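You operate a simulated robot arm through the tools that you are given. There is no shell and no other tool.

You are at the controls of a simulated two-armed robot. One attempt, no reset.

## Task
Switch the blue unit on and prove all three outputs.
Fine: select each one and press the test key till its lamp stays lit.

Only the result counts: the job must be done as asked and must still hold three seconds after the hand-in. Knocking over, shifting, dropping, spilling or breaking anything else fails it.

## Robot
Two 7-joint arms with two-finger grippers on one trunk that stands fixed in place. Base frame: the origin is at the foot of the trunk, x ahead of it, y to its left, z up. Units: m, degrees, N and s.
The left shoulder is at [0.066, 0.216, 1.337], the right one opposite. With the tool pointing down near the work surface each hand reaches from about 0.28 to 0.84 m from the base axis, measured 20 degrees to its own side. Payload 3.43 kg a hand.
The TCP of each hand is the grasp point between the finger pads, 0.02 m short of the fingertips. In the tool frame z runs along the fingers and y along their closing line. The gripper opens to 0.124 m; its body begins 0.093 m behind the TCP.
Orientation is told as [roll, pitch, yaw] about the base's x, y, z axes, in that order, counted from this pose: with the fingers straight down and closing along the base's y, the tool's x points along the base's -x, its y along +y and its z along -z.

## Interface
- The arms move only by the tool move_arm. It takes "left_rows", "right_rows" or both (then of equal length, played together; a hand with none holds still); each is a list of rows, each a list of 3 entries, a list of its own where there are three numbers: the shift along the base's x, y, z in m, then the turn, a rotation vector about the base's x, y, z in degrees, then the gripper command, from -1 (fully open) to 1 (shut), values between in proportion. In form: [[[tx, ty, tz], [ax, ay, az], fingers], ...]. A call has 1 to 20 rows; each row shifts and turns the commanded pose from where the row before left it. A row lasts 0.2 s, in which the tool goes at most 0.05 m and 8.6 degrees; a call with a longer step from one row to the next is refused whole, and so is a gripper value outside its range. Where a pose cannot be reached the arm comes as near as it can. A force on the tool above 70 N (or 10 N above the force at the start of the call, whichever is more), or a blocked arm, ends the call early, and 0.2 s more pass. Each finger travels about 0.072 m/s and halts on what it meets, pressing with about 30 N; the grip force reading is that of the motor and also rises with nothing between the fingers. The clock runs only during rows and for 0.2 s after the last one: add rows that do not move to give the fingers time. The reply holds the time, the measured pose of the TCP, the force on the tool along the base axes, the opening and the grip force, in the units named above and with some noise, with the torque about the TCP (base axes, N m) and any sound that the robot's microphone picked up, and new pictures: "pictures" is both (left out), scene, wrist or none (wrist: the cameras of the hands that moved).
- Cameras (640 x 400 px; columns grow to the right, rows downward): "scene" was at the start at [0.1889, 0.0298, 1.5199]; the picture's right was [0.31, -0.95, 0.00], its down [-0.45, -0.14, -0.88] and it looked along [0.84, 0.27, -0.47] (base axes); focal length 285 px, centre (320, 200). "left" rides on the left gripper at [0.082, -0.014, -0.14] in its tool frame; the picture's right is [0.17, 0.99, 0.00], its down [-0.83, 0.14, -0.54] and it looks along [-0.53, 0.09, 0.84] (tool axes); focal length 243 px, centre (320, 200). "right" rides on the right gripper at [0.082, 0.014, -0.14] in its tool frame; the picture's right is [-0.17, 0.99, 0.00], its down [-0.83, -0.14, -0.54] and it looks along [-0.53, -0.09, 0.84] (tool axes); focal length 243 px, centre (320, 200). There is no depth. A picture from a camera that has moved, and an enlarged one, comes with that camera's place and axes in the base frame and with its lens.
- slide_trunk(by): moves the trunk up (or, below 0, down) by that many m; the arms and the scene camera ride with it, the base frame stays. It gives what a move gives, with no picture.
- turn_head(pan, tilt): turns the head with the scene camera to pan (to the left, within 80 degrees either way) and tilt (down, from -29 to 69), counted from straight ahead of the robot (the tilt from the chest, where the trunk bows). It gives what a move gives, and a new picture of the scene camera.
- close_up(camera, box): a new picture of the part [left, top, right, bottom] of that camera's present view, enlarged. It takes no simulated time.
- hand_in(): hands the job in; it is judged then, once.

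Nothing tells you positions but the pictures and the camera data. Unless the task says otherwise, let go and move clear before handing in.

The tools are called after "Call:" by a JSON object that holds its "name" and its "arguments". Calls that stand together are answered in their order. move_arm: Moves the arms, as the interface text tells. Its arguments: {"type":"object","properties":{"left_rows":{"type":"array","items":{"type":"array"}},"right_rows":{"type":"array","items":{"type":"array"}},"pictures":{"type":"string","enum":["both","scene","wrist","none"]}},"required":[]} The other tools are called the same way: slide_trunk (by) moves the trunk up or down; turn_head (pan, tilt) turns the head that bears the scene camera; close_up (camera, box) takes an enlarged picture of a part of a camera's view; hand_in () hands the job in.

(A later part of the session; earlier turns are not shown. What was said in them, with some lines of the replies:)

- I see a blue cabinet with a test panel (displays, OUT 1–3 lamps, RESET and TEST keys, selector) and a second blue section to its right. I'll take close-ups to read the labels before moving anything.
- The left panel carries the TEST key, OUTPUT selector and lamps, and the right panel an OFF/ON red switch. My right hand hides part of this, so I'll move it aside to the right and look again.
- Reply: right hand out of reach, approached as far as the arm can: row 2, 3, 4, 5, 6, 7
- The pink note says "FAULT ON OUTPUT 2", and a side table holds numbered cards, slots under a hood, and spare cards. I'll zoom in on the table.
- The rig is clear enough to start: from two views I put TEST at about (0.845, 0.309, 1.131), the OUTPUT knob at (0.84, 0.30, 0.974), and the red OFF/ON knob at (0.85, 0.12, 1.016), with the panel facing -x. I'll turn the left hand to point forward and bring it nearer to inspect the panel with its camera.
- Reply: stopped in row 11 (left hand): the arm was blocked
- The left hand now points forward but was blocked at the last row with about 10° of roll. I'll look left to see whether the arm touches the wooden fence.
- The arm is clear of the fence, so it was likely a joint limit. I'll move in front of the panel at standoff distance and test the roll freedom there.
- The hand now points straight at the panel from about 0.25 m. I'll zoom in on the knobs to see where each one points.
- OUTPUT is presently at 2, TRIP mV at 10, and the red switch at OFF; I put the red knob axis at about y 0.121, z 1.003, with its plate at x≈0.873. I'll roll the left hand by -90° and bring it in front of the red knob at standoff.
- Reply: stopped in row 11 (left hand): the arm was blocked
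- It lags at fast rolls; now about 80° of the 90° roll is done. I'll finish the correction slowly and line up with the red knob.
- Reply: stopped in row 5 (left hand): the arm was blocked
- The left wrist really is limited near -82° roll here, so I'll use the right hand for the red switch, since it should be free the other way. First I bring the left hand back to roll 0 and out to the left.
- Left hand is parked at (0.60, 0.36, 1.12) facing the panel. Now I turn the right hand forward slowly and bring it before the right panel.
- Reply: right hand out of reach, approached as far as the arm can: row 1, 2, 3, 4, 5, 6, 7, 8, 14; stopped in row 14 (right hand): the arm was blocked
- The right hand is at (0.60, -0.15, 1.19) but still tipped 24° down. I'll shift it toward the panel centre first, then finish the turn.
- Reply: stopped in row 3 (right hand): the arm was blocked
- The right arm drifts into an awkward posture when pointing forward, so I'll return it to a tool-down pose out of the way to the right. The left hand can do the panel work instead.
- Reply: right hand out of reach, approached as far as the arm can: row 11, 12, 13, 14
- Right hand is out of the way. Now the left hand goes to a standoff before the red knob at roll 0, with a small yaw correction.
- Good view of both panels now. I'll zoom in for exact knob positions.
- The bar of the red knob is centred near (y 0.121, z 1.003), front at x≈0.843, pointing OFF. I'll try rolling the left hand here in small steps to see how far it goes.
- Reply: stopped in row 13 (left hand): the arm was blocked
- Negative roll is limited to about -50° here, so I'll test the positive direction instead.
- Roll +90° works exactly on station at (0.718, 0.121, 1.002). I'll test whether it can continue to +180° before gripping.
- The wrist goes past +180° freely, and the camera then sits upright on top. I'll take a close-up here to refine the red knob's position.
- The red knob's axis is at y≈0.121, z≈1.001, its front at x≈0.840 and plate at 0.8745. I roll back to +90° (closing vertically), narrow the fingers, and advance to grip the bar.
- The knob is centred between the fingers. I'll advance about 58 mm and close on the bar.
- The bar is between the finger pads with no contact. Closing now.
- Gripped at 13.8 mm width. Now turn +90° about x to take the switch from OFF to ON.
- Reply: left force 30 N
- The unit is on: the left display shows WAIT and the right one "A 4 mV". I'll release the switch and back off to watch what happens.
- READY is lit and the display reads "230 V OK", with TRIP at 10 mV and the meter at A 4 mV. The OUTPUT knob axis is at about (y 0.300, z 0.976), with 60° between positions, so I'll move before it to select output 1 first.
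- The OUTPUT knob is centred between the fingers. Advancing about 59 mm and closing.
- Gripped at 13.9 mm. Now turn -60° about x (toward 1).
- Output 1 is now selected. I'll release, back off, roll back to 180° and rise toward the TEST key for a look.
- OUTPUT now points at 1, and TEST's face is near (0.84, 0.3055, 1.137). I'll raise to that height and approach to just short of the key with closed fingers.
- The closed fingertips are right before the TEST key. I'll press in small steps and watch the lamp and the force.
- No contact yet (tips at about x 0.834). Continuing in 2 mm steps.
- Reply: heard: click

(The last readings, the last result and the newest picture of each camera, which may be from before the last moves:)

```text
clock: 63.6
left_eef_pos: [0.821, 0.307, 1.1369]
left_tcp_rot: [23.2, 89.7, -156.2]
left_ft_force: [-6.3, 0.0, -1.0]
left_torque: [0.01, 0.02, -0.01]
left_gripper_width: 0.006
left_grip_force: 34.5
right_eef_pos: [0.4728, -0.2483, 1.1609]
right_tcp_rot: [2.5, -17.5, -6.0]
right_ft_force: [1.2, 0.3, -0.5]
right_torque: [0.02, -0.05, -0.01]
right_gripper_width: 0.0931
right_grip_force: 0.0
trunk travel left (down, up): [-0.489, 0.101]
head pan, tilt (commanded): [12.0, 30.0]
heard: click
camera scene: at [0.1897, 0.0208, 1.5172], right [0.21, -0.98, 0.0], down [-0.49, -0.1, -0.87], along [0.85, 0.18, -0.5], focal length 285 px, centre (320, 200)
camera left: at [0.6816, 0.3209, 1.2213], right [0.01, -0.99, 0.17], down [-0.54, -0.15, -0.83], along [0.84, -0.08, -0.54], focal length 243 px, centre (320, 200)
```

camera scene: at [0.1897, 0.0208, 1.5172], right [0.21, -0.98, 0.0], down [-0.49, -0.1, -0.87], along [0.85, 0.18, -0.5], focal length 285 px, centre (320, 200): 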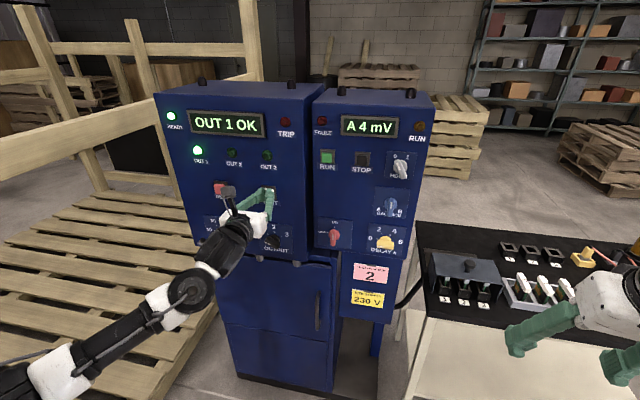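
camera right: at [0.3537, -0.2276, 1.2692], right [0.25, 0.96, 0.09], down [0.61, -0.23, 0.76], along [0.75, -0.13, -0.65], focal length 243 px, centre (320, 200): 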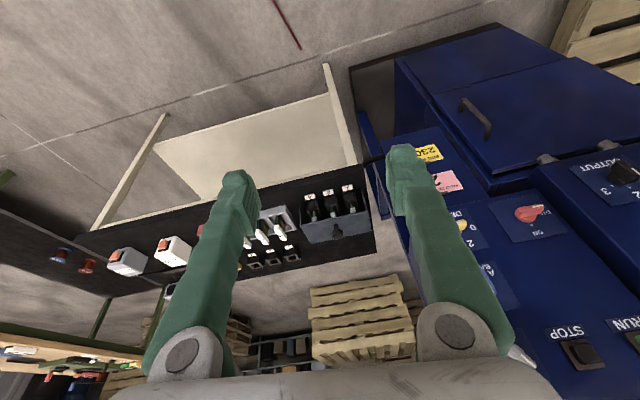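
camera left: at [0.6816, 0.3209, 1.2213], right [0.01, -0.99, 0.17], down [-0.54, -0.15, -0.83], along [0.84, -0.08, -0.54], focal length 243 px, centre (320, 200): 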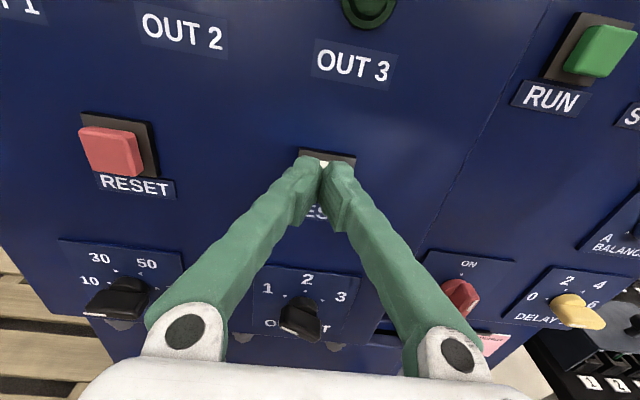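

A click, "OUT 1 OK" and lamp OUT 1 lit. I'll back off and check that it stays lit.

Call:
{"name": "move_arm", "arguments": {"left_rows": [[[-0.01, 0, 0], [0, 0, 0], 1], [[-0.02, 0, 0], [0, 0, 0], 1], [[-0.02, 0, 0], [0, 0, 0], 1], [[-0.02, 0, 0], [0, 0, 0], 1], [[0, 0, 0], [0, 0, 0], 1]], "pictures": "both"}}

```text
clock: 64.8
left_eef_pos: [0.7508, 0.3078, 1.1363]
left_tcp_rot: [20.1, 89.6, -159.4]
left_ft_force: [0.3, -0.2, -0.3]
left_torque: [0.0, 0.02, -0.01]
left_gripper_width: 0.0002
left_grip_force: 34.4
right_eef_pos: [0.4726, -0.2481, 1.1612]
right_tcp_rot: [2.5, -17.5, -6.0]
right_ft_force: [0.2, -0.5, -0.3]
right_torque: [0.0, 0.02, 0.0]
right_gripper_width: 0.0931
right_grip_force: 0.0
trunk travel left (down, up): [-0.489, 0.101]
head pan, tilt (commanded): [12.0, 30.0]
camera scene: at [0.1909, 0.0206, 1.517], right [0.21, -0.98, 0.0], down [-0.49, -0.1, -0.87], along [0.85, 0.18, -0.5], focal length 285 px, centre (320, 200)
camera left: at [0.6121, 0.3222, 1.2197], right [0.01, -0.99, 0.17], down [-0.54, -0.15, -0.83], along [0.84, -0.08, -0.54], focal length 243 px, centre (320, 200)
```

scene: 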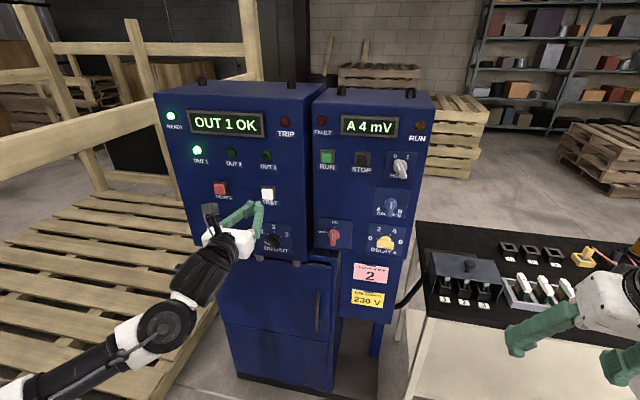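
left: 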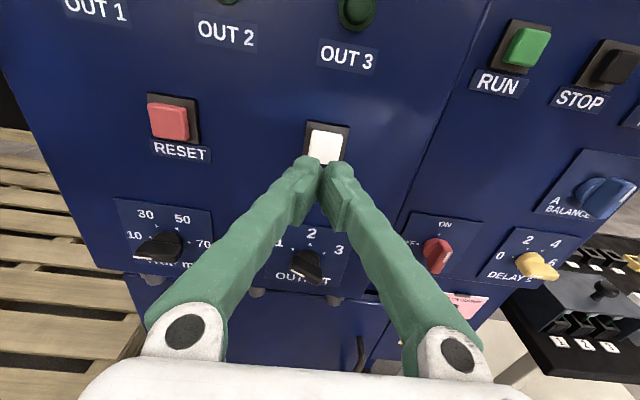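

OUT 1 holds. Next I go back to the OUTPUT knob, grip it at its present angle (roll 120°), and close.

Call:
{"name": "move_arm", "arguments": {"left_rows": [[[-0.0005, -0.0008, -0.016], [-6, 0, 0], 0.1], [[-0.0005, -0.0008, -0.016], [-6, 0, 0], 0.1], [[-0.0005, -0.0008, -0.016], [-6, 0, 0], 0.1], [[-0.0005, -0.0008, -0.016], [-6, 0, 0], 0.1], [[-0.0005, -0.0008, -0.016], [-6, 0, 0], 0.1], [[-0.0005, -0.0008, -0.016], [-6, 0, 0], 0.1], [[-0.0005, -0.0008, -0.016], [-6, 0, 0], 0.1], [[0, -0.0008, -0.016], [-6, 0, 0], 0.1], [[0, -0.0008, -0.016], [-6, 0, 0], 0.1], [[0, -0.0008, -0.0166], [-6, 0, 0], 0.1], [[0, 0, 0], [0, 0, 0], 0.1], [[0.015, 0, 0], [0, 0, 0], 0.1], [[0, 0, 0], [0, 0, 0], 0.1]], "pictures": "both"}}

```text
clock: 67.6
left_eef_pos: [0.7617, 0.3004, 0.9764]
left_tcp_rot: [89.2, 29.8, -90.4]
left_ft_force: [0.3, 0.0, 0.5]
left_torque: [0.01, 0.02, -0.02]
left_gripper_width: 0.0557
left_grip_force: 0.0
right_eef_pos: [0.4716, -0.2478, 1.1597]
right_tcp_rot: [2.6, -17.4, -6.0]
right_ft_force: [-1.0, 0.7, 0.4]
right_torque: [0.0, 0.0, 0.0]
right_gripper_width: 0.093
right_grip_force: 0.0
trunk travel left (down, up): [-0.489, 0.101]
head pan, tilt (commanded): [12.0, 30.0]
camera scene: at [0.1902, 0.0208, 1.5171], right [0.21, -0.98, 0.0], down [-0.49, -0.1, -0.87], along [0.85, 0.18, -0.5], focal length 285 px, centre (320, 200)
camera left: at [0.6234, 0.3795, 1.0088], right [0.01, -0.35, 0.94], down [-0.54, -0.79, -0.29], along [0.84, -0.51, -0.2], focal length 243 px, centre (320, 200)
```

scene: 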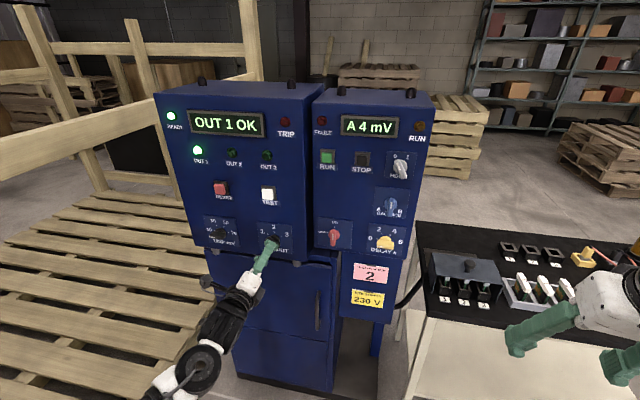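
left: 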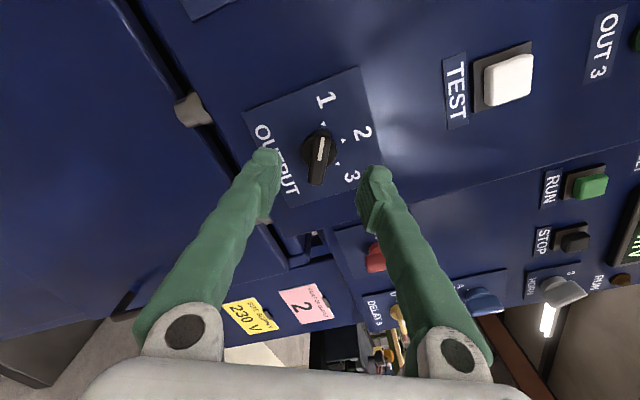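

The knob is aligned and centred between the fingers. I'll advance, grip, turn +60° to select 2, and hold.

Call:
{"name": "move_arm", "arguments": {"left_rows": [[[0.015, 0, 0], [0, 0, 0], 0.1], [[0.015, 0, 0], [0, 0, 0], 0.1], [[0.015, 0, 0], [0, 0, 0], 0.1], [[0, 0, 0], [0, 0, 0], 0.4], [[0, 0, 0], [0, 0, 0], 0.8], [[0, 0, 0], [0, 0, 0], 0.8], [[0, 0, 0], [0, 0, 0], 0.8], [[0, 0, 0], [6, 0, 0], 0.8], [[0, 0, 0], [6, 0, 0], 0.8], [[0, 0, 0], [6, 0, 0], 0.8], [[0, 0, 0], [6, 0, 0], 0.8], [[0, 0, 0], [6, 0, 0], 0.8], [[0, 0, 0], [6, 0, 0], 0.8], [[0, 0, 0], [6, 0, 0], 0.8], [[0, 0, 0], [6, 0, 0], 0.8], [[0, 0, 0], [6, 0, 0], 0.8], [[0, 0, 0], [6, 0, 0], 0.8], [[0, 0, 0], [0, 0, 0], 0.8]], "pictures": "both"}}

```text
clock: 71.4
left_eef_pos: [0.8072, 0.2999, 0.9764]
left_tcp_rot: [7.4, 89.7, -172.1]
left_ft_force: [-7.3, 2.6, -1.6]
left_torque: [0.02, -0.2, 0.03]
left_gripper_width: 0.0141
left_grip_force: 44.9
right_eef_pos: [0.4711, -0.2472, 1.1617]
right_tcp_rot: [2.6, -17.5, -6.0]
right_ft_force: [-1.4, -0.6, 0.0]
right_torque: [-0.02, -0.05, 0.01]
right_gripper_width: 0.0927
right_grip_force: 0.0
trunk travel left (down, up): [-0.489, 0.101]
head pan, tilt (commanded): [12.0, 30.0]
camera scene: at [0.1896, 0.0211, 1.5172], right [0.21, -0.98, 0.0], down [-0.49, -0.1, -0.87], along [0.85, 0.18, -0.5], focal length 285 px, centre (320, 200)
camera left: at [0.6679, 0.3131, 1.0605], right [0.01, -0.99, 0.17], down [-0.54, -0.15, -0.83], along [0.84, -0.08, -0.54], focal length 243 px, centre (320, 200)
```

scene: 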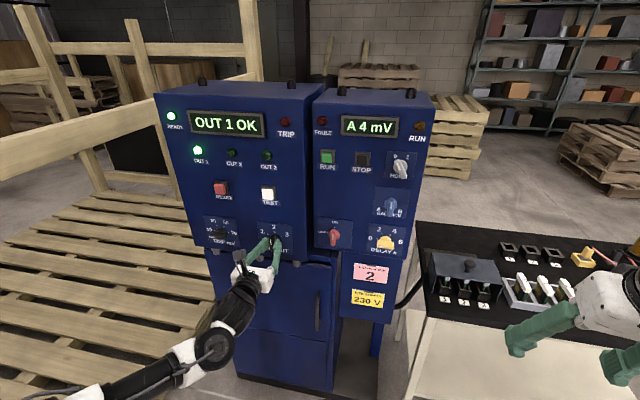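
left: 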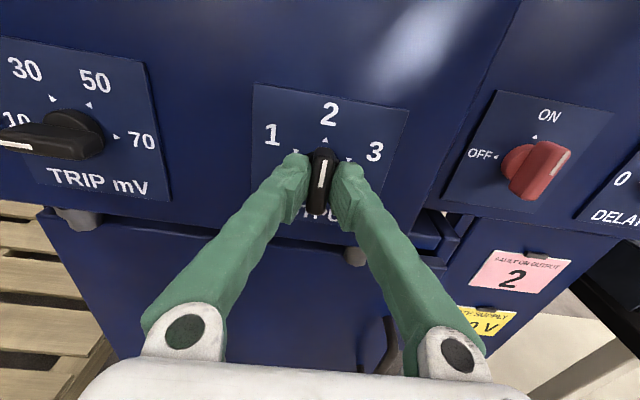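

Output 2 is selected. I'll release, back off, and go up to the TEST key with fingers closed.

Call:
{"name": "move_arm", "arguments": {"left_rows": [[[0, 0, 0], [0, 0, 0], 0.5], [[0, 0, 0], [0, 0, 0], 0.2], [[0, 0, 0], [0, 0, 0], 0.2], [[-0.015, 0, 0], [0, 0, 0], 0.2], [[-0.015, 0, 0], [0, 0, 0], 0.2], [[-0.015, 0, 0], [0, 0, 0], 0.2], [[-0.015, 0, 0], [0, 0, 0], 0.2], [[0, 0.0009, 0.02], [0, 0, 0], 0.6], [[0, 0.0009, 0.02], [0, 0, 0], 1], [[0, 0.0009, 0.02], [0, 0, 0], 1], [[0, 0.0009, 0.02], [0, 0, 0], 1], [[0, 0.0009, 0.02], [0, 0, 0], 1], [[0, 0.0009, 0.02], [0, 0, 0], 1], [[0, 0.0009, 0.02], [0, 0, 0], 1], [[0, 0.0007, 0.0206], [0, 0, 0], 1], [[0.016, 0, 0], [0, 0, 0], 1], [[0.016, 0, 0], [0, 0, 0], 1], [[0.016, 0, 0], [0, 0, 0], 1], [[0.016, 0, 0], [0, 0, 0], 1], [[0, 0, 0], [0, 0, 0], 1]], "pictures": "both"}}

```text
clock: 75.6
left_eef_pos: [0.8123, 0.3064, 1.1381]
left_tcp_rot: [22.3, 89.6, -157.1]
left_ft_force: [0.3, 0.1, 0.3]
left_torque: [0.01, -0.04, 0.0]
left_gripper_width: 0.0
left_grip_force: 29.6
right_eef_pos: [0.472, -0.2476, 1.1604]
right_tcp_rot: [2.5, -17.6, -6.0]
right_ft_force: [0.1, -0.5, -0.6]
right_torque: [0.01, -0.03, -0.02]
right_gripper_width: 0.0932
right_grip_force: 0.0
trunk travel left (down, up): [-0.489, 0.101]
head pan, tilt (commanded): [12.0, 30.0]
camera scene: at [0.1901, 0.0208, 1.5171], right [0.21, -0.98, 0.0], down [-0.49, -0.1, -0.87], along [0.85, 0.18, -0.5], focal length 285 px, centre (320, 200)
camera left: at [0.673, 0.3195, 1.2226], right [0.01, -0.99, 0.17], down [-0.54, -0.15, -0.83], along [0.84, -0.08, -0.54], focal length 243 px, centre (320, 200)
```

scene: 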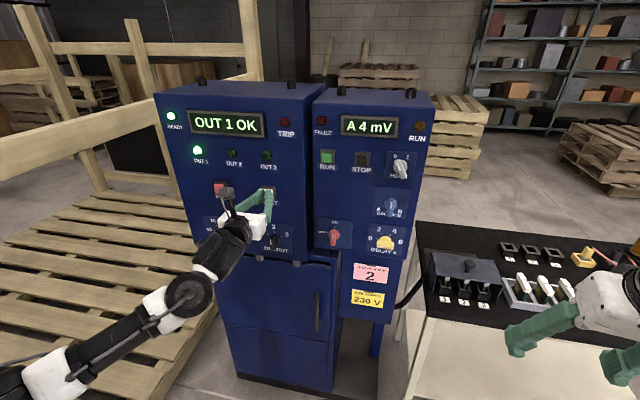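
left: 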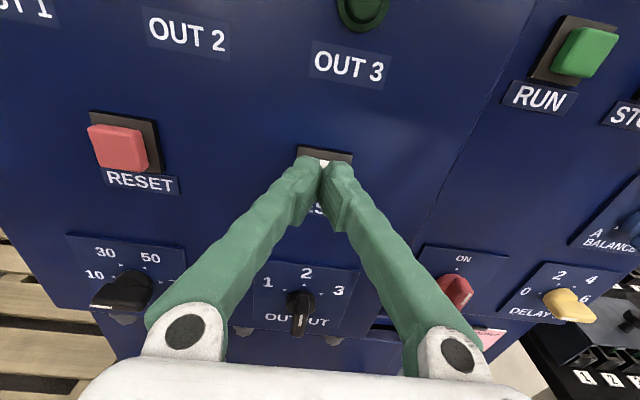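

In position over TEST with output 2 selected. Pressing in 2 mm steps as before.

Call:
{"name": "move_arm", "arguments": {"left_rows": [[[0.002, 0, 0], [0, 0, 0], 1], [[0.002, 0, 0], [0, 0, 0], 1], [[0.002, 0, 0], [0, 0, 0], 1], [[0.002, 0, 0], [0, 0, 0], 1], [[0.001, 0, 0], [0, 0, 0], 1], [[0, 0, 0], [0, 0, 0], 1]], "pictures": "scene"}}

```text
clock: 77.0
left_eef_pos: [0.8214, 0.3056, 1.1383]
left_tcp_rot: [20.4, 89.7, -159.0]
left_ft_force: [-6.0, -2.5, -0.5]
left_torque: [0.04, 0.01, -0.05]
left_gripper_width: 0.0061
left_grip_force: 34.8
right_eef_pos: [0.4722, -0.2476, 1.1603]
right_tcp_rot: [2.6, -17.5, -6.0]
right_ft_force: [-0.5, -0.9, 0.1]
right_torque: [0.03, 0.02, 0.01]
right_gripper_width: 0.0928
right_grip_force: 0.1
trunk travel left (down, up): [-0.489, 0.101]
head pan, tilt (commanded): [12.0, 30.0]
heard: click
camera scene: at [0.1897, 0.0202, 1.5172], right [0.21, -0.98, 0.0], down [-0.49, -0.1, -0.87], along [0.85, 0.18, -0.5], focal length 285 px, centre (320, 200)
```

scene: 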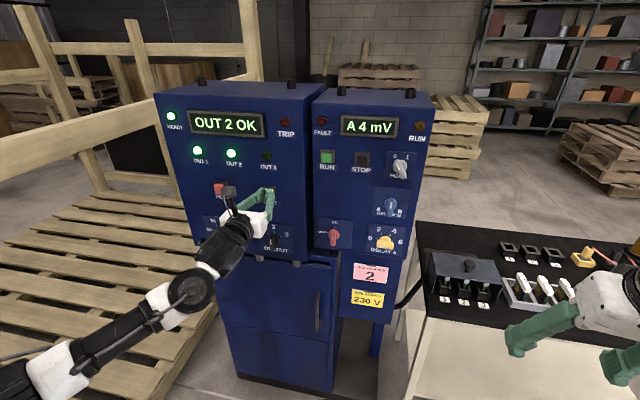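

"OUT 2 OK" and both lamps lit, so the pink note seems not to matter here. Backing off, then down to the knob while testing whether the wrist can roll to +240°.

Call:
{"name": "move_arm", "arguments": {"left_rows": [[[-0.01, 0, 0], [0, 0, 0], 1], [[-0.02, 0, 0], [0, 0, 0], 1], [[-0.02, 0, 0], [0, 0, 0], 1], [[-0.024, 0, 0], [0, 0, 0], 1], [[0, -0.0007, -0.02], [0, 0, 0], 0.5], [[0, -0.0007, -0.02], [0, 0, 0], 0.1], [[0, -0.0007, -0.02], [0, 0, 0], 0.1], [[0, -0.0007, -0.02], [0, 0, 0], 0.1], [[0, -0.0007, -0.02], [0, 0, 0], 0.1], [[0, -0.0007, -0.02], [0, 0, 0], 0.1], [[0, -0.0007, -0.02], [0, 0, 0], 0.1], [[0, -0.0007, -0.022], [0, 0, 0], 0.1], [[0, 0, 0], [6, 0, 0], 0.1], [[0, 0, 0], [6, 0, 0], 0.1], [[0, 0, 0], [6, 0, 0], 0.1], [[0, 0, 0], [6, 0, 0], 0.1], [[0, 0, 0], [6, 0, 0], 0.1], [[0, 0, 0], [6, 0, 0], 0.1], [[0, 0, 0], [6, 0, 0], 0.1], [[0, 0, 0], [6, 0, 0], 0.1]], "pictures": "both"}}

```text
clock: 81.2
left_eef_pos: [0.747, 0.3024, 0.977]
left_tcp_rot: [-90.3, 42.1, 90.5]
left_ft_force: [-0.8, 0.5, -0.2]
left_torque: [-0.03, -0.07, 0.01]
left_gripper_width: 0.0556
left_grip_force: 0.1
right_eef_pos: [0.4729, -0.2478, 1.1601]
right_tcp_rot: [2.6, -17.4, -6.1]
right_ft_force: [0.7, -0.3, -0.3]
right_torque: [0.03, -0.02, -0.03]
right_gripper_width: 0.093
right_grip_force: 0.1
trunk travel left (down, up): [-0.489, 0.101]
head pan, tilt (commanded): [12.0, 30.0]
camera scene: at [0.1911, 0.0205, 1.517], right [0.21, -0.98, 0.0], down [-0.49, -0.1, -0.87], along [0.85, 0.18, -0.5], focal length 285 px, centre (320, 200)
camera left: at [0.6081, 0.2484, 1.0421], right [0.01, -0.78, -0.62], down [-0.54, 0.52, -0.66], along [0.84, 0.34, -0.42], focal length 243 px, centre (320, 200)
```

scene: 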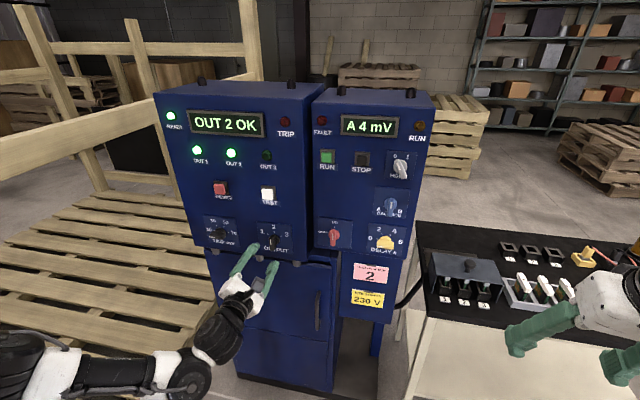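
left: 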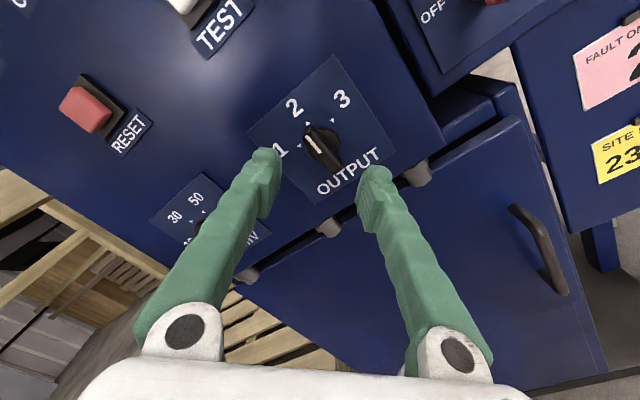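

Roll 228° is fine and both lamps hold. I'll check a further 15° and then return to 180° to grip.

Call:
{"name": "move_arm", "arguments": {"left_rows": [[[0, 0, 0], [5, 0, 0], 0.1], [[0, 0, 0], [5, 0, 0], 0.1], [[0, 0, 0], [5, 0, 0], 0.1], [[0, 0, 0], [0, 0, 0], 0.1]], "pictures": "none"}}

```text
clock: 82.2
left_eef_pos: [0.7476, 0.3012, 0.9745]
left_tcp_rot: [-90.4, 27.2, 90.4]
left_ft_force: [0.2, 0.0, -0.6]
left_torque: [0.01, 0.0, 0.0]
left_gripper_width: 0.0559
left_grip_force: 0.0
right_eef_pos: [0.4715, -0.2474, 1.1602]
right_tcp_rot: [2.7, -17.6, -6.0]
right_ft_force: [-0.1, 0.1, 0.6]
right_torque: [-0.03, 0.03, 0.0]
right_gripper_width: 0.0931
right_grip_force: 0.0
trunk travel left (down, up): [-0.489, 0.101]
head pan, tilt (commanded): [12.0, 30.0]
```

Roll 243° is reachable, so one grip is enough. Returning to 180°, advancing and gripping the knob.

Call:
{"name": "move_arm", "arguments": {"left_rows": [[[0, 0, 0], [-7, 0, 0], 0.1], [[0, 0, 0], [-7, 0, 0], 0.1], [[0, 0, 0], [-7, 0, 0], 0.1], [[0, 0, 0], [-7, 0, 0], 0.1], [[0, 0, 0], [-7, 0, 0], 0.1], [[0, 0, 0], [-7, 0, 0], 0.1], [[0, 0, 0], [-7, 0, 0], 0.1], [[0, 0, 0], [-7, 0, 0], 0.1], [[0, 0, 0], [-6.5, 0, 0], 0.1], [[0, 0, 0], [0, 0, 0], 0.1], [[0.015, 0, 0], [0, 0, 0], 0.1], [[0.015, 0, 0], [0, 0, 0], 0.1], [[0.015, 0, 0], [0, 0, 0], 0.1], [[0.0145, 0, 0], [0, 0, 0], 0.1], [[0, 0, 0], [0, 0, 0], 0.1], [[0, 0, 0], [0, 0, 0], 0.5], [[0, 0, 0], [0, 0, 0], 0.8], [[0, 0, 0], [0, 0, 0], 0.8], [[0, 0, 0], [0, 0, 0], 0.8]], "pictures": "both"}}

```text
clock: 86.2
left_eef_pos: [0.8094, 0.2997, 0.976]
left_tcp_rot: [-47.3, 89.4, 133.2]
left_ft_force: [3.1, -8.8, 1.2]
left_torque: [-0.01, -0.09, -0.12]
left_gripper_width: 0.0139
left_grip_force: 45.0
right_eef_pos: [0.4739, -0.25, 1.1592]
right_tcp_rot: [2.6, -17.4, -6.0]
right_ft_force: [-0.6, 0.4, -0.2]
right_torque: [-0.02, -0.01, -0.01]
right_gripper_width: 0.093
right_grip_force: 0.1
trunk travel left (down, up): [-0.489, 0.101]
head pan, tilt (commanded): [12.0, 30.0]
camera scene: at [0.191, 0.0194, 1.517], right [0.21, -0.98, 0.0], down [-0.49, -0.1, -0.87], along [0.85, 0.18, -0.5], focal length 285 px, centre (320, 200)
camera left: at [0.6687, 0.3129, 1.0603], right [0.01, -0.99, 0.16], down [-0.54, -0.14, -0.83], along [0.84, -0.08, -0.54], focal length 243 px, centre (320, 200)
```

scene: 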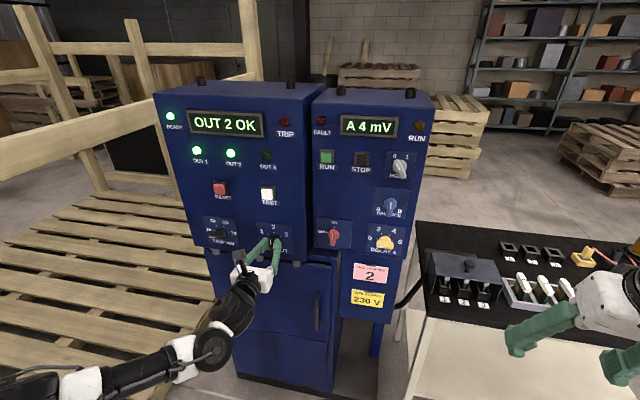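
left: 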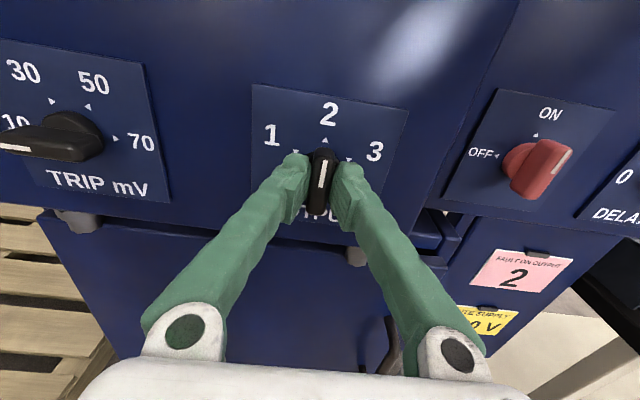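

Gripped. Turning +60° to select output 3, then releasing and backing off.

Call:
{"name": "move_arm", "arguments": {"left_rows": [[[0, 0, 0], [6, 0, 0], 0.8], [[0, 0, 0], [6, 0, 0], 0.8], [[0, 0, 0], [6, 0, 0], 0.8], [[0, 0, 0], [6, 0, 0], 0.8], [[0, 0, 0], [6, 0, 0], 0.8], [[0, 0, 0], [6, 0, 0], 0.8], [[0, 0, 0], [6, 0, 0], 0.8], [[0, 0, 0], [6, 0, 0], 0.8], [[0, 0, 0], [6, 0, 0], 0.8], [[0, 0, 0], [6, 0, 0], 0.8], [[0, 0, 0], [0, 0, 0], 0.8], [[0, 0, 0], [0, 0, 0], 0.5], [[0, 0, 0], [0, 0, 0], 0.2], [[0, 0, 0], [0, 0, 0], 0.2], [[-0.015, 0, 0], [0, 0, 0], 0.2], [[-0.015, 0, 0], [0, 0, 0], 0.2], [[-0.015, 0, 0], [0, 0, 0], 0.2], [[-0.017, 0, 0], [0, 0, 0], 0.2], [[0, 0, 0], [0, 0, 0], 0.2]], "pictures": "both"}}

```text
clock: 90.2
left_eef_pos: [0.7451, 0.3024, 0.976]
left_tcp_rot: [-90.4, 29.7, 90.5]
left_ft_force: [-0.1, -0.2, -0.2]
left_torque: [0.0, -0.03, -0.01]
left_gripper_width: 0.0492
left_grip_force: 0.0
right_eef_pos: [0.4708, -0.2472, 1.1598]
right_tcp_rot: [2.7, -17.5, -5.9]
right_ft_force: [0.2, 1.1, -0.7]
right_torque: [-0.01, 0.0, -0.03]
right_gripper_width: 0.0931
right_grip_force: 0.0
trunk travel left (down, up): [-0.489, 0.101]
head pan, tilt (commanded): [12.0, 30.0]
camera scene: at [0.1906, 0.021, 1.5171], right [0.21, -0.98, 0.0], down [-0.49, -0.1, -0.87], along [0.85, 0.18, -0.5], focal length 285 px, centre (320, 200)
camera left: at [0.605, 0.2371, 1.0286], right [0.01, -0.63, -0.77], down [-0.54, 0.65, -0.54], along [0.84, 0.43, -0.34], focal length 243 px, centre (320, 200)
```

scene: 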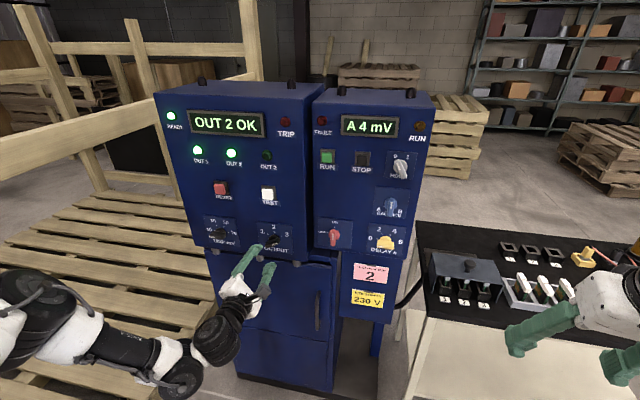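
left: 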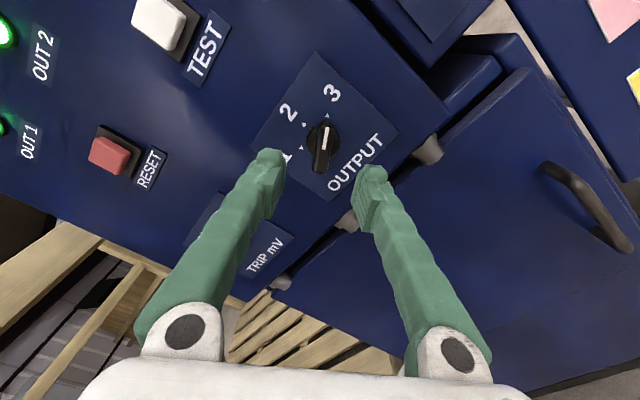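

Output 3 is selected. Now back to roll 180°, up to the TEST key, fingers closed.

Call:
{"name": "move_arm", "arguments": {"left_rows": [[[0, 0.0004, 0.0161], [-6, 0, 0], 0.6], [[0, 0.0004, 0.0161], [-6, 0, 0], 1], [[0, 0.0004, 0.0161], [-6, 0, 0], 1], [[0, 0.0004, 0.0161], [-6, 0, 0], 1], [[0, 0.0004, 0.0161], [-6, 0, 0], 1], [[0, 0.0004, 0.0161], [-6, 0, 0], 1], [[0, 0.0004, 0.0161], [-6, 0, 0], 1], [[0, 0.0004, 0.0161], [-6, 0, 0], 1], [[0, 0.0004, 0.0161], [-6, 0, 0], 1], [[0, 0.0004, 0.0161], [-6, 0, 0], 1], [[0.016, 0, 0], [0, 0, 0], 1], [[0.016, 0, 0], [0, 0, 0], 1], [[0.016, 0, 0], [0, 0, 0], 1], [[0.016, 0, 0], [0, 0, 0], 1], [[0, 0, 0], [0, 0, 0], 1]], "pictures": "both"}}

```text
clock: 93.4
left_eef_pos: [0.8088, 0.3066, 1.1372]
left_tcp_rot: [-46.1, 89.7, 134.5]
left_ft_force: [0.2, -0.3, 0.6]
left_torque: [0.01, 0.01, 0.02]
left_gripper_width: 0.0
left_grip_force: 29.8
right_eef_pos: [0.4717, -0.2466, 1.1602]
right_tcp_rot: [2.5, -17.5, -5.9]
right_ft_force: [0.1, -0.4, 0.2]
right_torque: [-0.02, -0.03, 0.0]
right_gripper_width: 0.0929
right_grip_force: 0.0
trunk travel left (down, up): [-0.489, 0.101]
head pan, tilt (commanded): [12.0, 30.0]
camera scene: at [0.1901, 0.0208, 1.5171], right [0.21, -0.98, 0.0], down [-0.49, -0.1, -0.87], along [0.85, 0.18, -0.5], focal length 285 px, centre (320, 200)
camera left: at [0.6688, 0.3178, 1.2212], right [0.01, -0.99, 0.16], down [-0.54, -0.14, -0.83], along [0.84, -0.08, -0.54], focal length 243 px, centre (320, 200)
```

scene: 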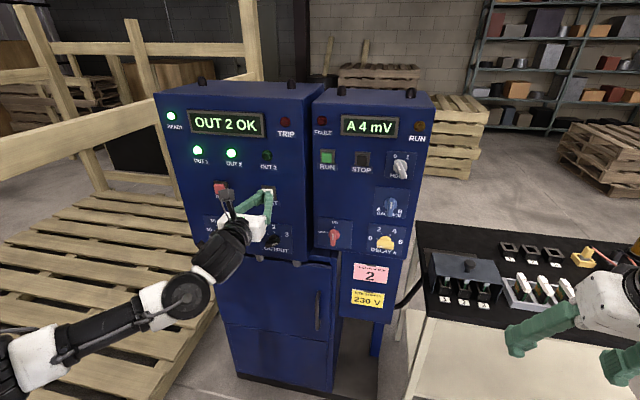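
left: 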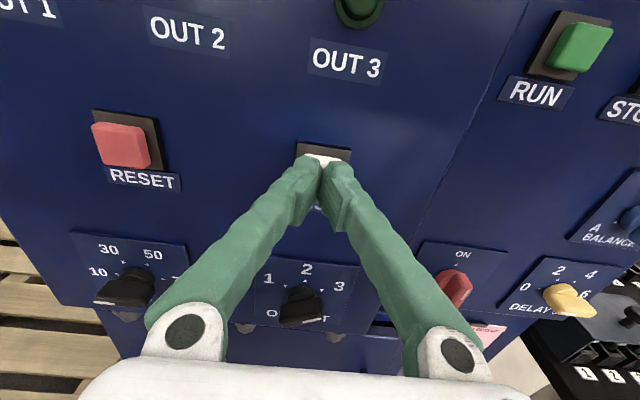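

In position before TEST with output 3 selected. Pressing in small steps.

Call:
{"name": "move_arm", "arguments": {"left_rows": [[[0.003, 0, 0], [0, 0, 0], 1], [[0.003, 0, 0], [0, 0, 0], 1], [[0.002, 0, 0], [0, 0, 0], 1], [[0.002, 0, 0], [0, 0, 0], 1], [[0.002, 0, 0], [0, 0, 0], 1], [[0.001, 0, 0], [0, 0, 0], 1], [[0, 0, 0], [0, 0, 0], 1]], "pictures": "scene"}}

```text
clock: 95.0
left_eef_pos: [0.8211, 0.3046, 1.1358]
left_tcp_rot: [-45.6, 89.5, 135.0]
left_ft_force: [-5.4, 1.9, -1.3]
left_torque: [0.04, 0.03, 0.01]
left_gripper_width: 0.006
left_grip_force: 34.9
right_eef_pos: [0.4719, -0.2473, 1.161]
right_tcp_rot: [2.6, -17.5, -6.0]
right_ft_force: [-0.1, 0.3, 0.3]
right_torque: [-0.01, -0.04, 0.0]
right_gripper_width: 0.093
right_grip_force: 0.1
trunk travel left (down, up): [-0.489, 0.101]
head pan, tilt (commanded): [12.0, 30.0]
heard: click
camera scene: at [0.1899, 0.0211, 1.5171], right [0.21, -0.98, 0.0], down [-0.49, -0.1, -0.87], along [0.85, 0.18, -0.5], focal length 285 px, centre (320, 200)
```

scene: 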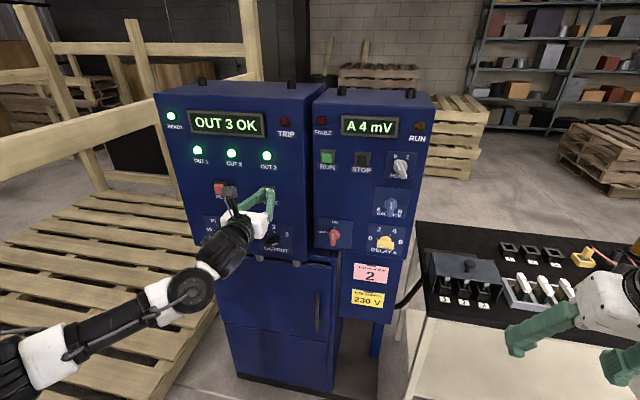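

"OUT 3 OK" and all three lamps are lit. I'll back the hand well clear and wait a few seconds to see that they hold.

Call:
{"name": "move_arm", "arguments": {"left_rows": [[[-0.01, 0, 0], [0, 0, 0], 1], [[-0.02, 0, 0], [0, 0, 0], 1], [[-0.02, 0, 0], [0, 0, 0], 1], [[-0.02, 0, 0], [0, 0, 0], 1], [[-0.02, 0.005, 0], [0, 0, 0], 1], [[-0.02, 0.005, 0], [0, 0, 0], 1], [[-0.02, 0.005, 0], [0, 0, 0], 1], [[-0.02, 0.005, 0], [0, 0, 0], 1], [[0, 0, 0], [0, 0, 0], 1], [[0, 0, 0], [0, 0, 0], 1], [[0, 0, 0], [0, 0, 0], 1], [[0, 0, 0], [0, 0, 0], 1], [[0, 0, 0], [0, 0, 0], 1], [[0, 0, 0], [0, 0, 0], 1], [[0, 0, 0], [0, 0, 0], 1], [[0, 0, 0], [0, 0, 0], 1], [[0, 0, 0], [0, 0, 0], 1], [[0, 0, 0], [0, 0, 0], 1], [[0, 0, 0], [0, 0, 0], 1], [[0, 0, 0], [0, 0, 0], 1]], "pictures": "both"}}

Call:
{"name": "close_up", "arguments": {"camera": "scene", "box": [150, 90, 440, 260]}}

```text
clock: 99.2
left_eef_pos: [0.6722, 0.325, 1.1342]
left_tcp_rot: [-46.6, 89.5, 134.0]
left_ft_force: [0.7, -0.4, 0.4]
left_torque: [-0.03, 0.01, -0.01]
left_gripper_width: 0.0
left_grip_force: 34.9
right_eef_pos: [0.4728, -0.2481, 1.1598]
right_tcp_rot: [2.7, -17.4, -6.0]
right_ft_force: [0.1, -0.5, 0.0]
right_torque: [0.02, -0.01, 0.03]
right_gripper_width: 0.0928
right_grip_force: 0.1
trunk travel left (down, up): [-0.489, 0.101]
head pan, tilt (commanded): [12.0, 30.0]
camera scene: at [0.1906, 0.0207, 1.5171], right [0.21, -0.98, 0.0], down [-0.49, -0.1, -0.87], along [0.85, 0.18, -0.5], focal length 285 px, centre (320, 200)
camera left: at [0.5324, 0.338, 1.2187], right [0.01, -0.99, 0.16], down [-0.54, -0.14, -0.83], along [0.84, -0.08, -0.54], focal length 243 px, centre (320, 200)
```

scene: 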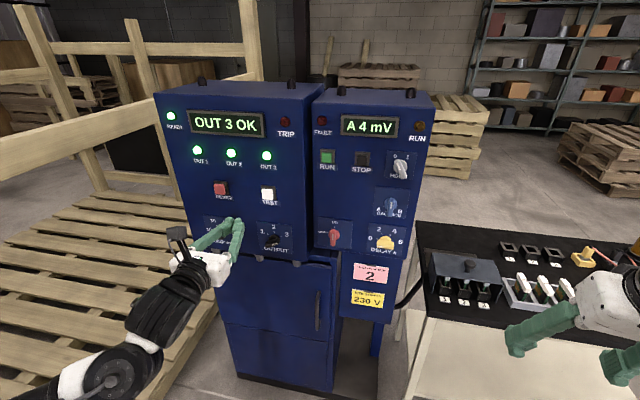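
left: 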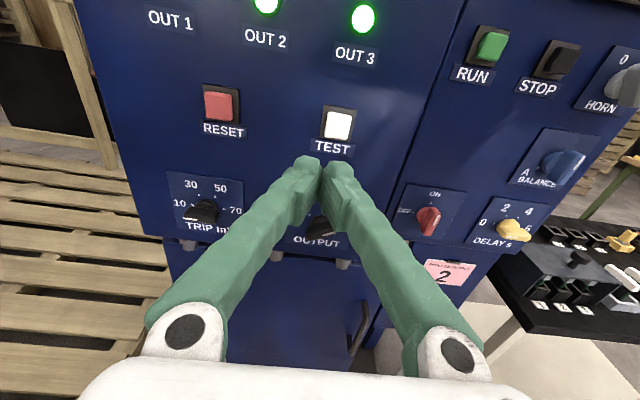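

```text
2.21 times, centred on (295, 175) of scene
camera zoom: at [0.1906, 0.0207, 1.5171], right [0.21, -0.98, 0.0], down [-0.49, -0.1, -0.87], along [0.85, 0.18, -0.5], focal length 629 px, centre (375, 255)
```

zoom: 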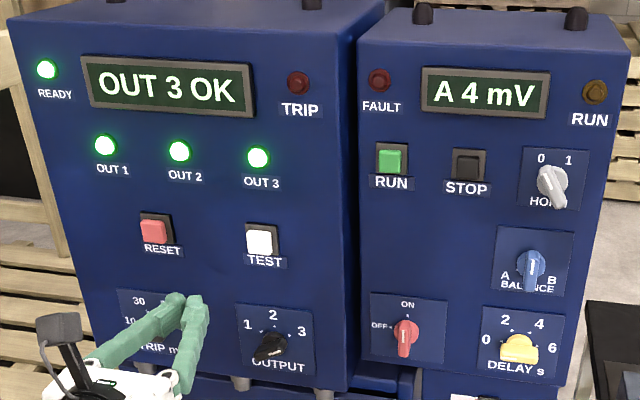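

All three lamps, READY and "OUT 3 OK" have held for about 4 s with no TRIP or FAULT. I'll draw the hand a bit farther back and wait a little longer as a final check.

Call:
{"name": "move_arm", "arguments": {"left_rows": [[[-0.02, 0.01, 0], [0, 0, 0], 0.5], [[-0.02, 0.01, 0], [0, 0, 0], 0], [[-0.02, 0.01, 0], [0, 0, 0], 0], [[0, 0, 0], [0, 0, 0], 0], [[0, 0, 0], [0, 0, 0], 0], [[0, 0, 0], [0, 0, 0], 0], [[0, 0, 0], [0, 0, 0], 0], [[0, 0, 0], [0, 0, 0], 0], [[0, 0, 0], [0, 0, 0], 0], [[0, 0, 0], [0, 0, 0], 0], [[0, 0, 0], [0, 0, 0], 0], [[0, 0, 0], [0, 0, 0], 0], [[0, 0, 0], [0, 0, 0], 0], [[0, 0, 0], [0, 0, 0], 0], [[0, 0, 0], [0, 0, 0], 0], [[0, 0, 0], [0, 0, 0], 0], [[0, 0, 0], [0, 0, 0], 0], [[0, 0, 0], [0, 0, 0], 0], [[0, 0, 0], [0, 0, 0], 0], [[0, 0, 0], [0, 0, 0], 0]], "pictures": "scene"}}

```text
clock: 103.4
left_eef_pos: [0.6121, 0.3556, 1.136]
left_tcp_rot: [-47.1, 89.4, 133.5]
left_ft_force: [1.0, -0.1, -0.1]
left_torque: [-0.01, 0.01, -0.01]
left_gripper_width: 0.0619
left_grip_force: 0.0
right_eef_pos: [0.4726, -0.2483, 1.1596]
right_tcp_rot: [2.5, -17.4, -6.1]
right_ft_force: [-0.2, -0.7, 0.3]
right_torque: [0.0, 0.0, 0.0]
right_gripper_width: 0.093
right_grip_force: 0.1
trunk travel left (down, up): [-0.489, 0.101]
head pan, tilt (commanded): [12.0, 30.0]
camera scene: at [0.1906, 0.0207, 1.5171], right [0.21, -0.98, 0.0], down [-0.49, -0.1, -0.87], along [0.85, 0.18, -0.5], focal length 285 px, centre (320, 200)
```

scene: 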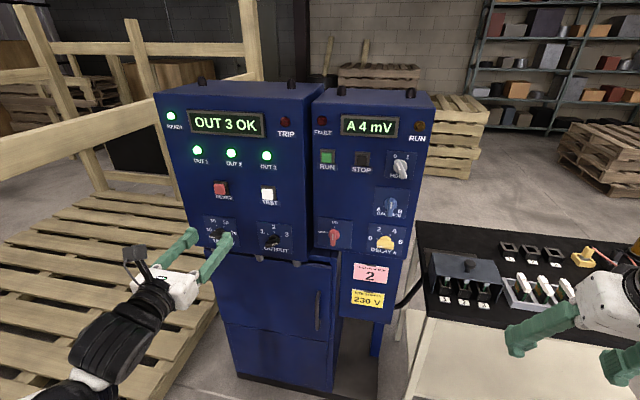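

The unit is on, READY is lit, and OUT 1, OUT 2 and OUT 3 have all held for over 8 s with no trip. Both hands are clear and nothing else was moved, so I'm handing in.

Call:
{"name": "hand_in", "arguments": {}}

```text
The job is handed in.
```

The blue unit is on and all three outputs tested good. OUT 1, OUT 2 and OUT 3 are lit and stayed lit for more than 8 s before I handed in. READY was also lit, and neither the TRIP nor the FAULT lamp came on.

- **Switching on:** I turned the red switch from OFF to ON. The display went from WAIT to "230 V OK", and READY lit.
- **Testing:** I selected outputs 1, 2 and 3 in turn and pressed the test key once for each. The display showed "OUT 1 OK", "OUT 2 OK" and "OUT 3 OK".
- **Pink note:** the note on the cabinet says "FAULT ON OUTPUT 2", but output 2 passed on the first press. I left the cards on the side table alone.

The OUTPUT selector is left at 3. I didn't touch any other control, and both hands are clear of the unit.
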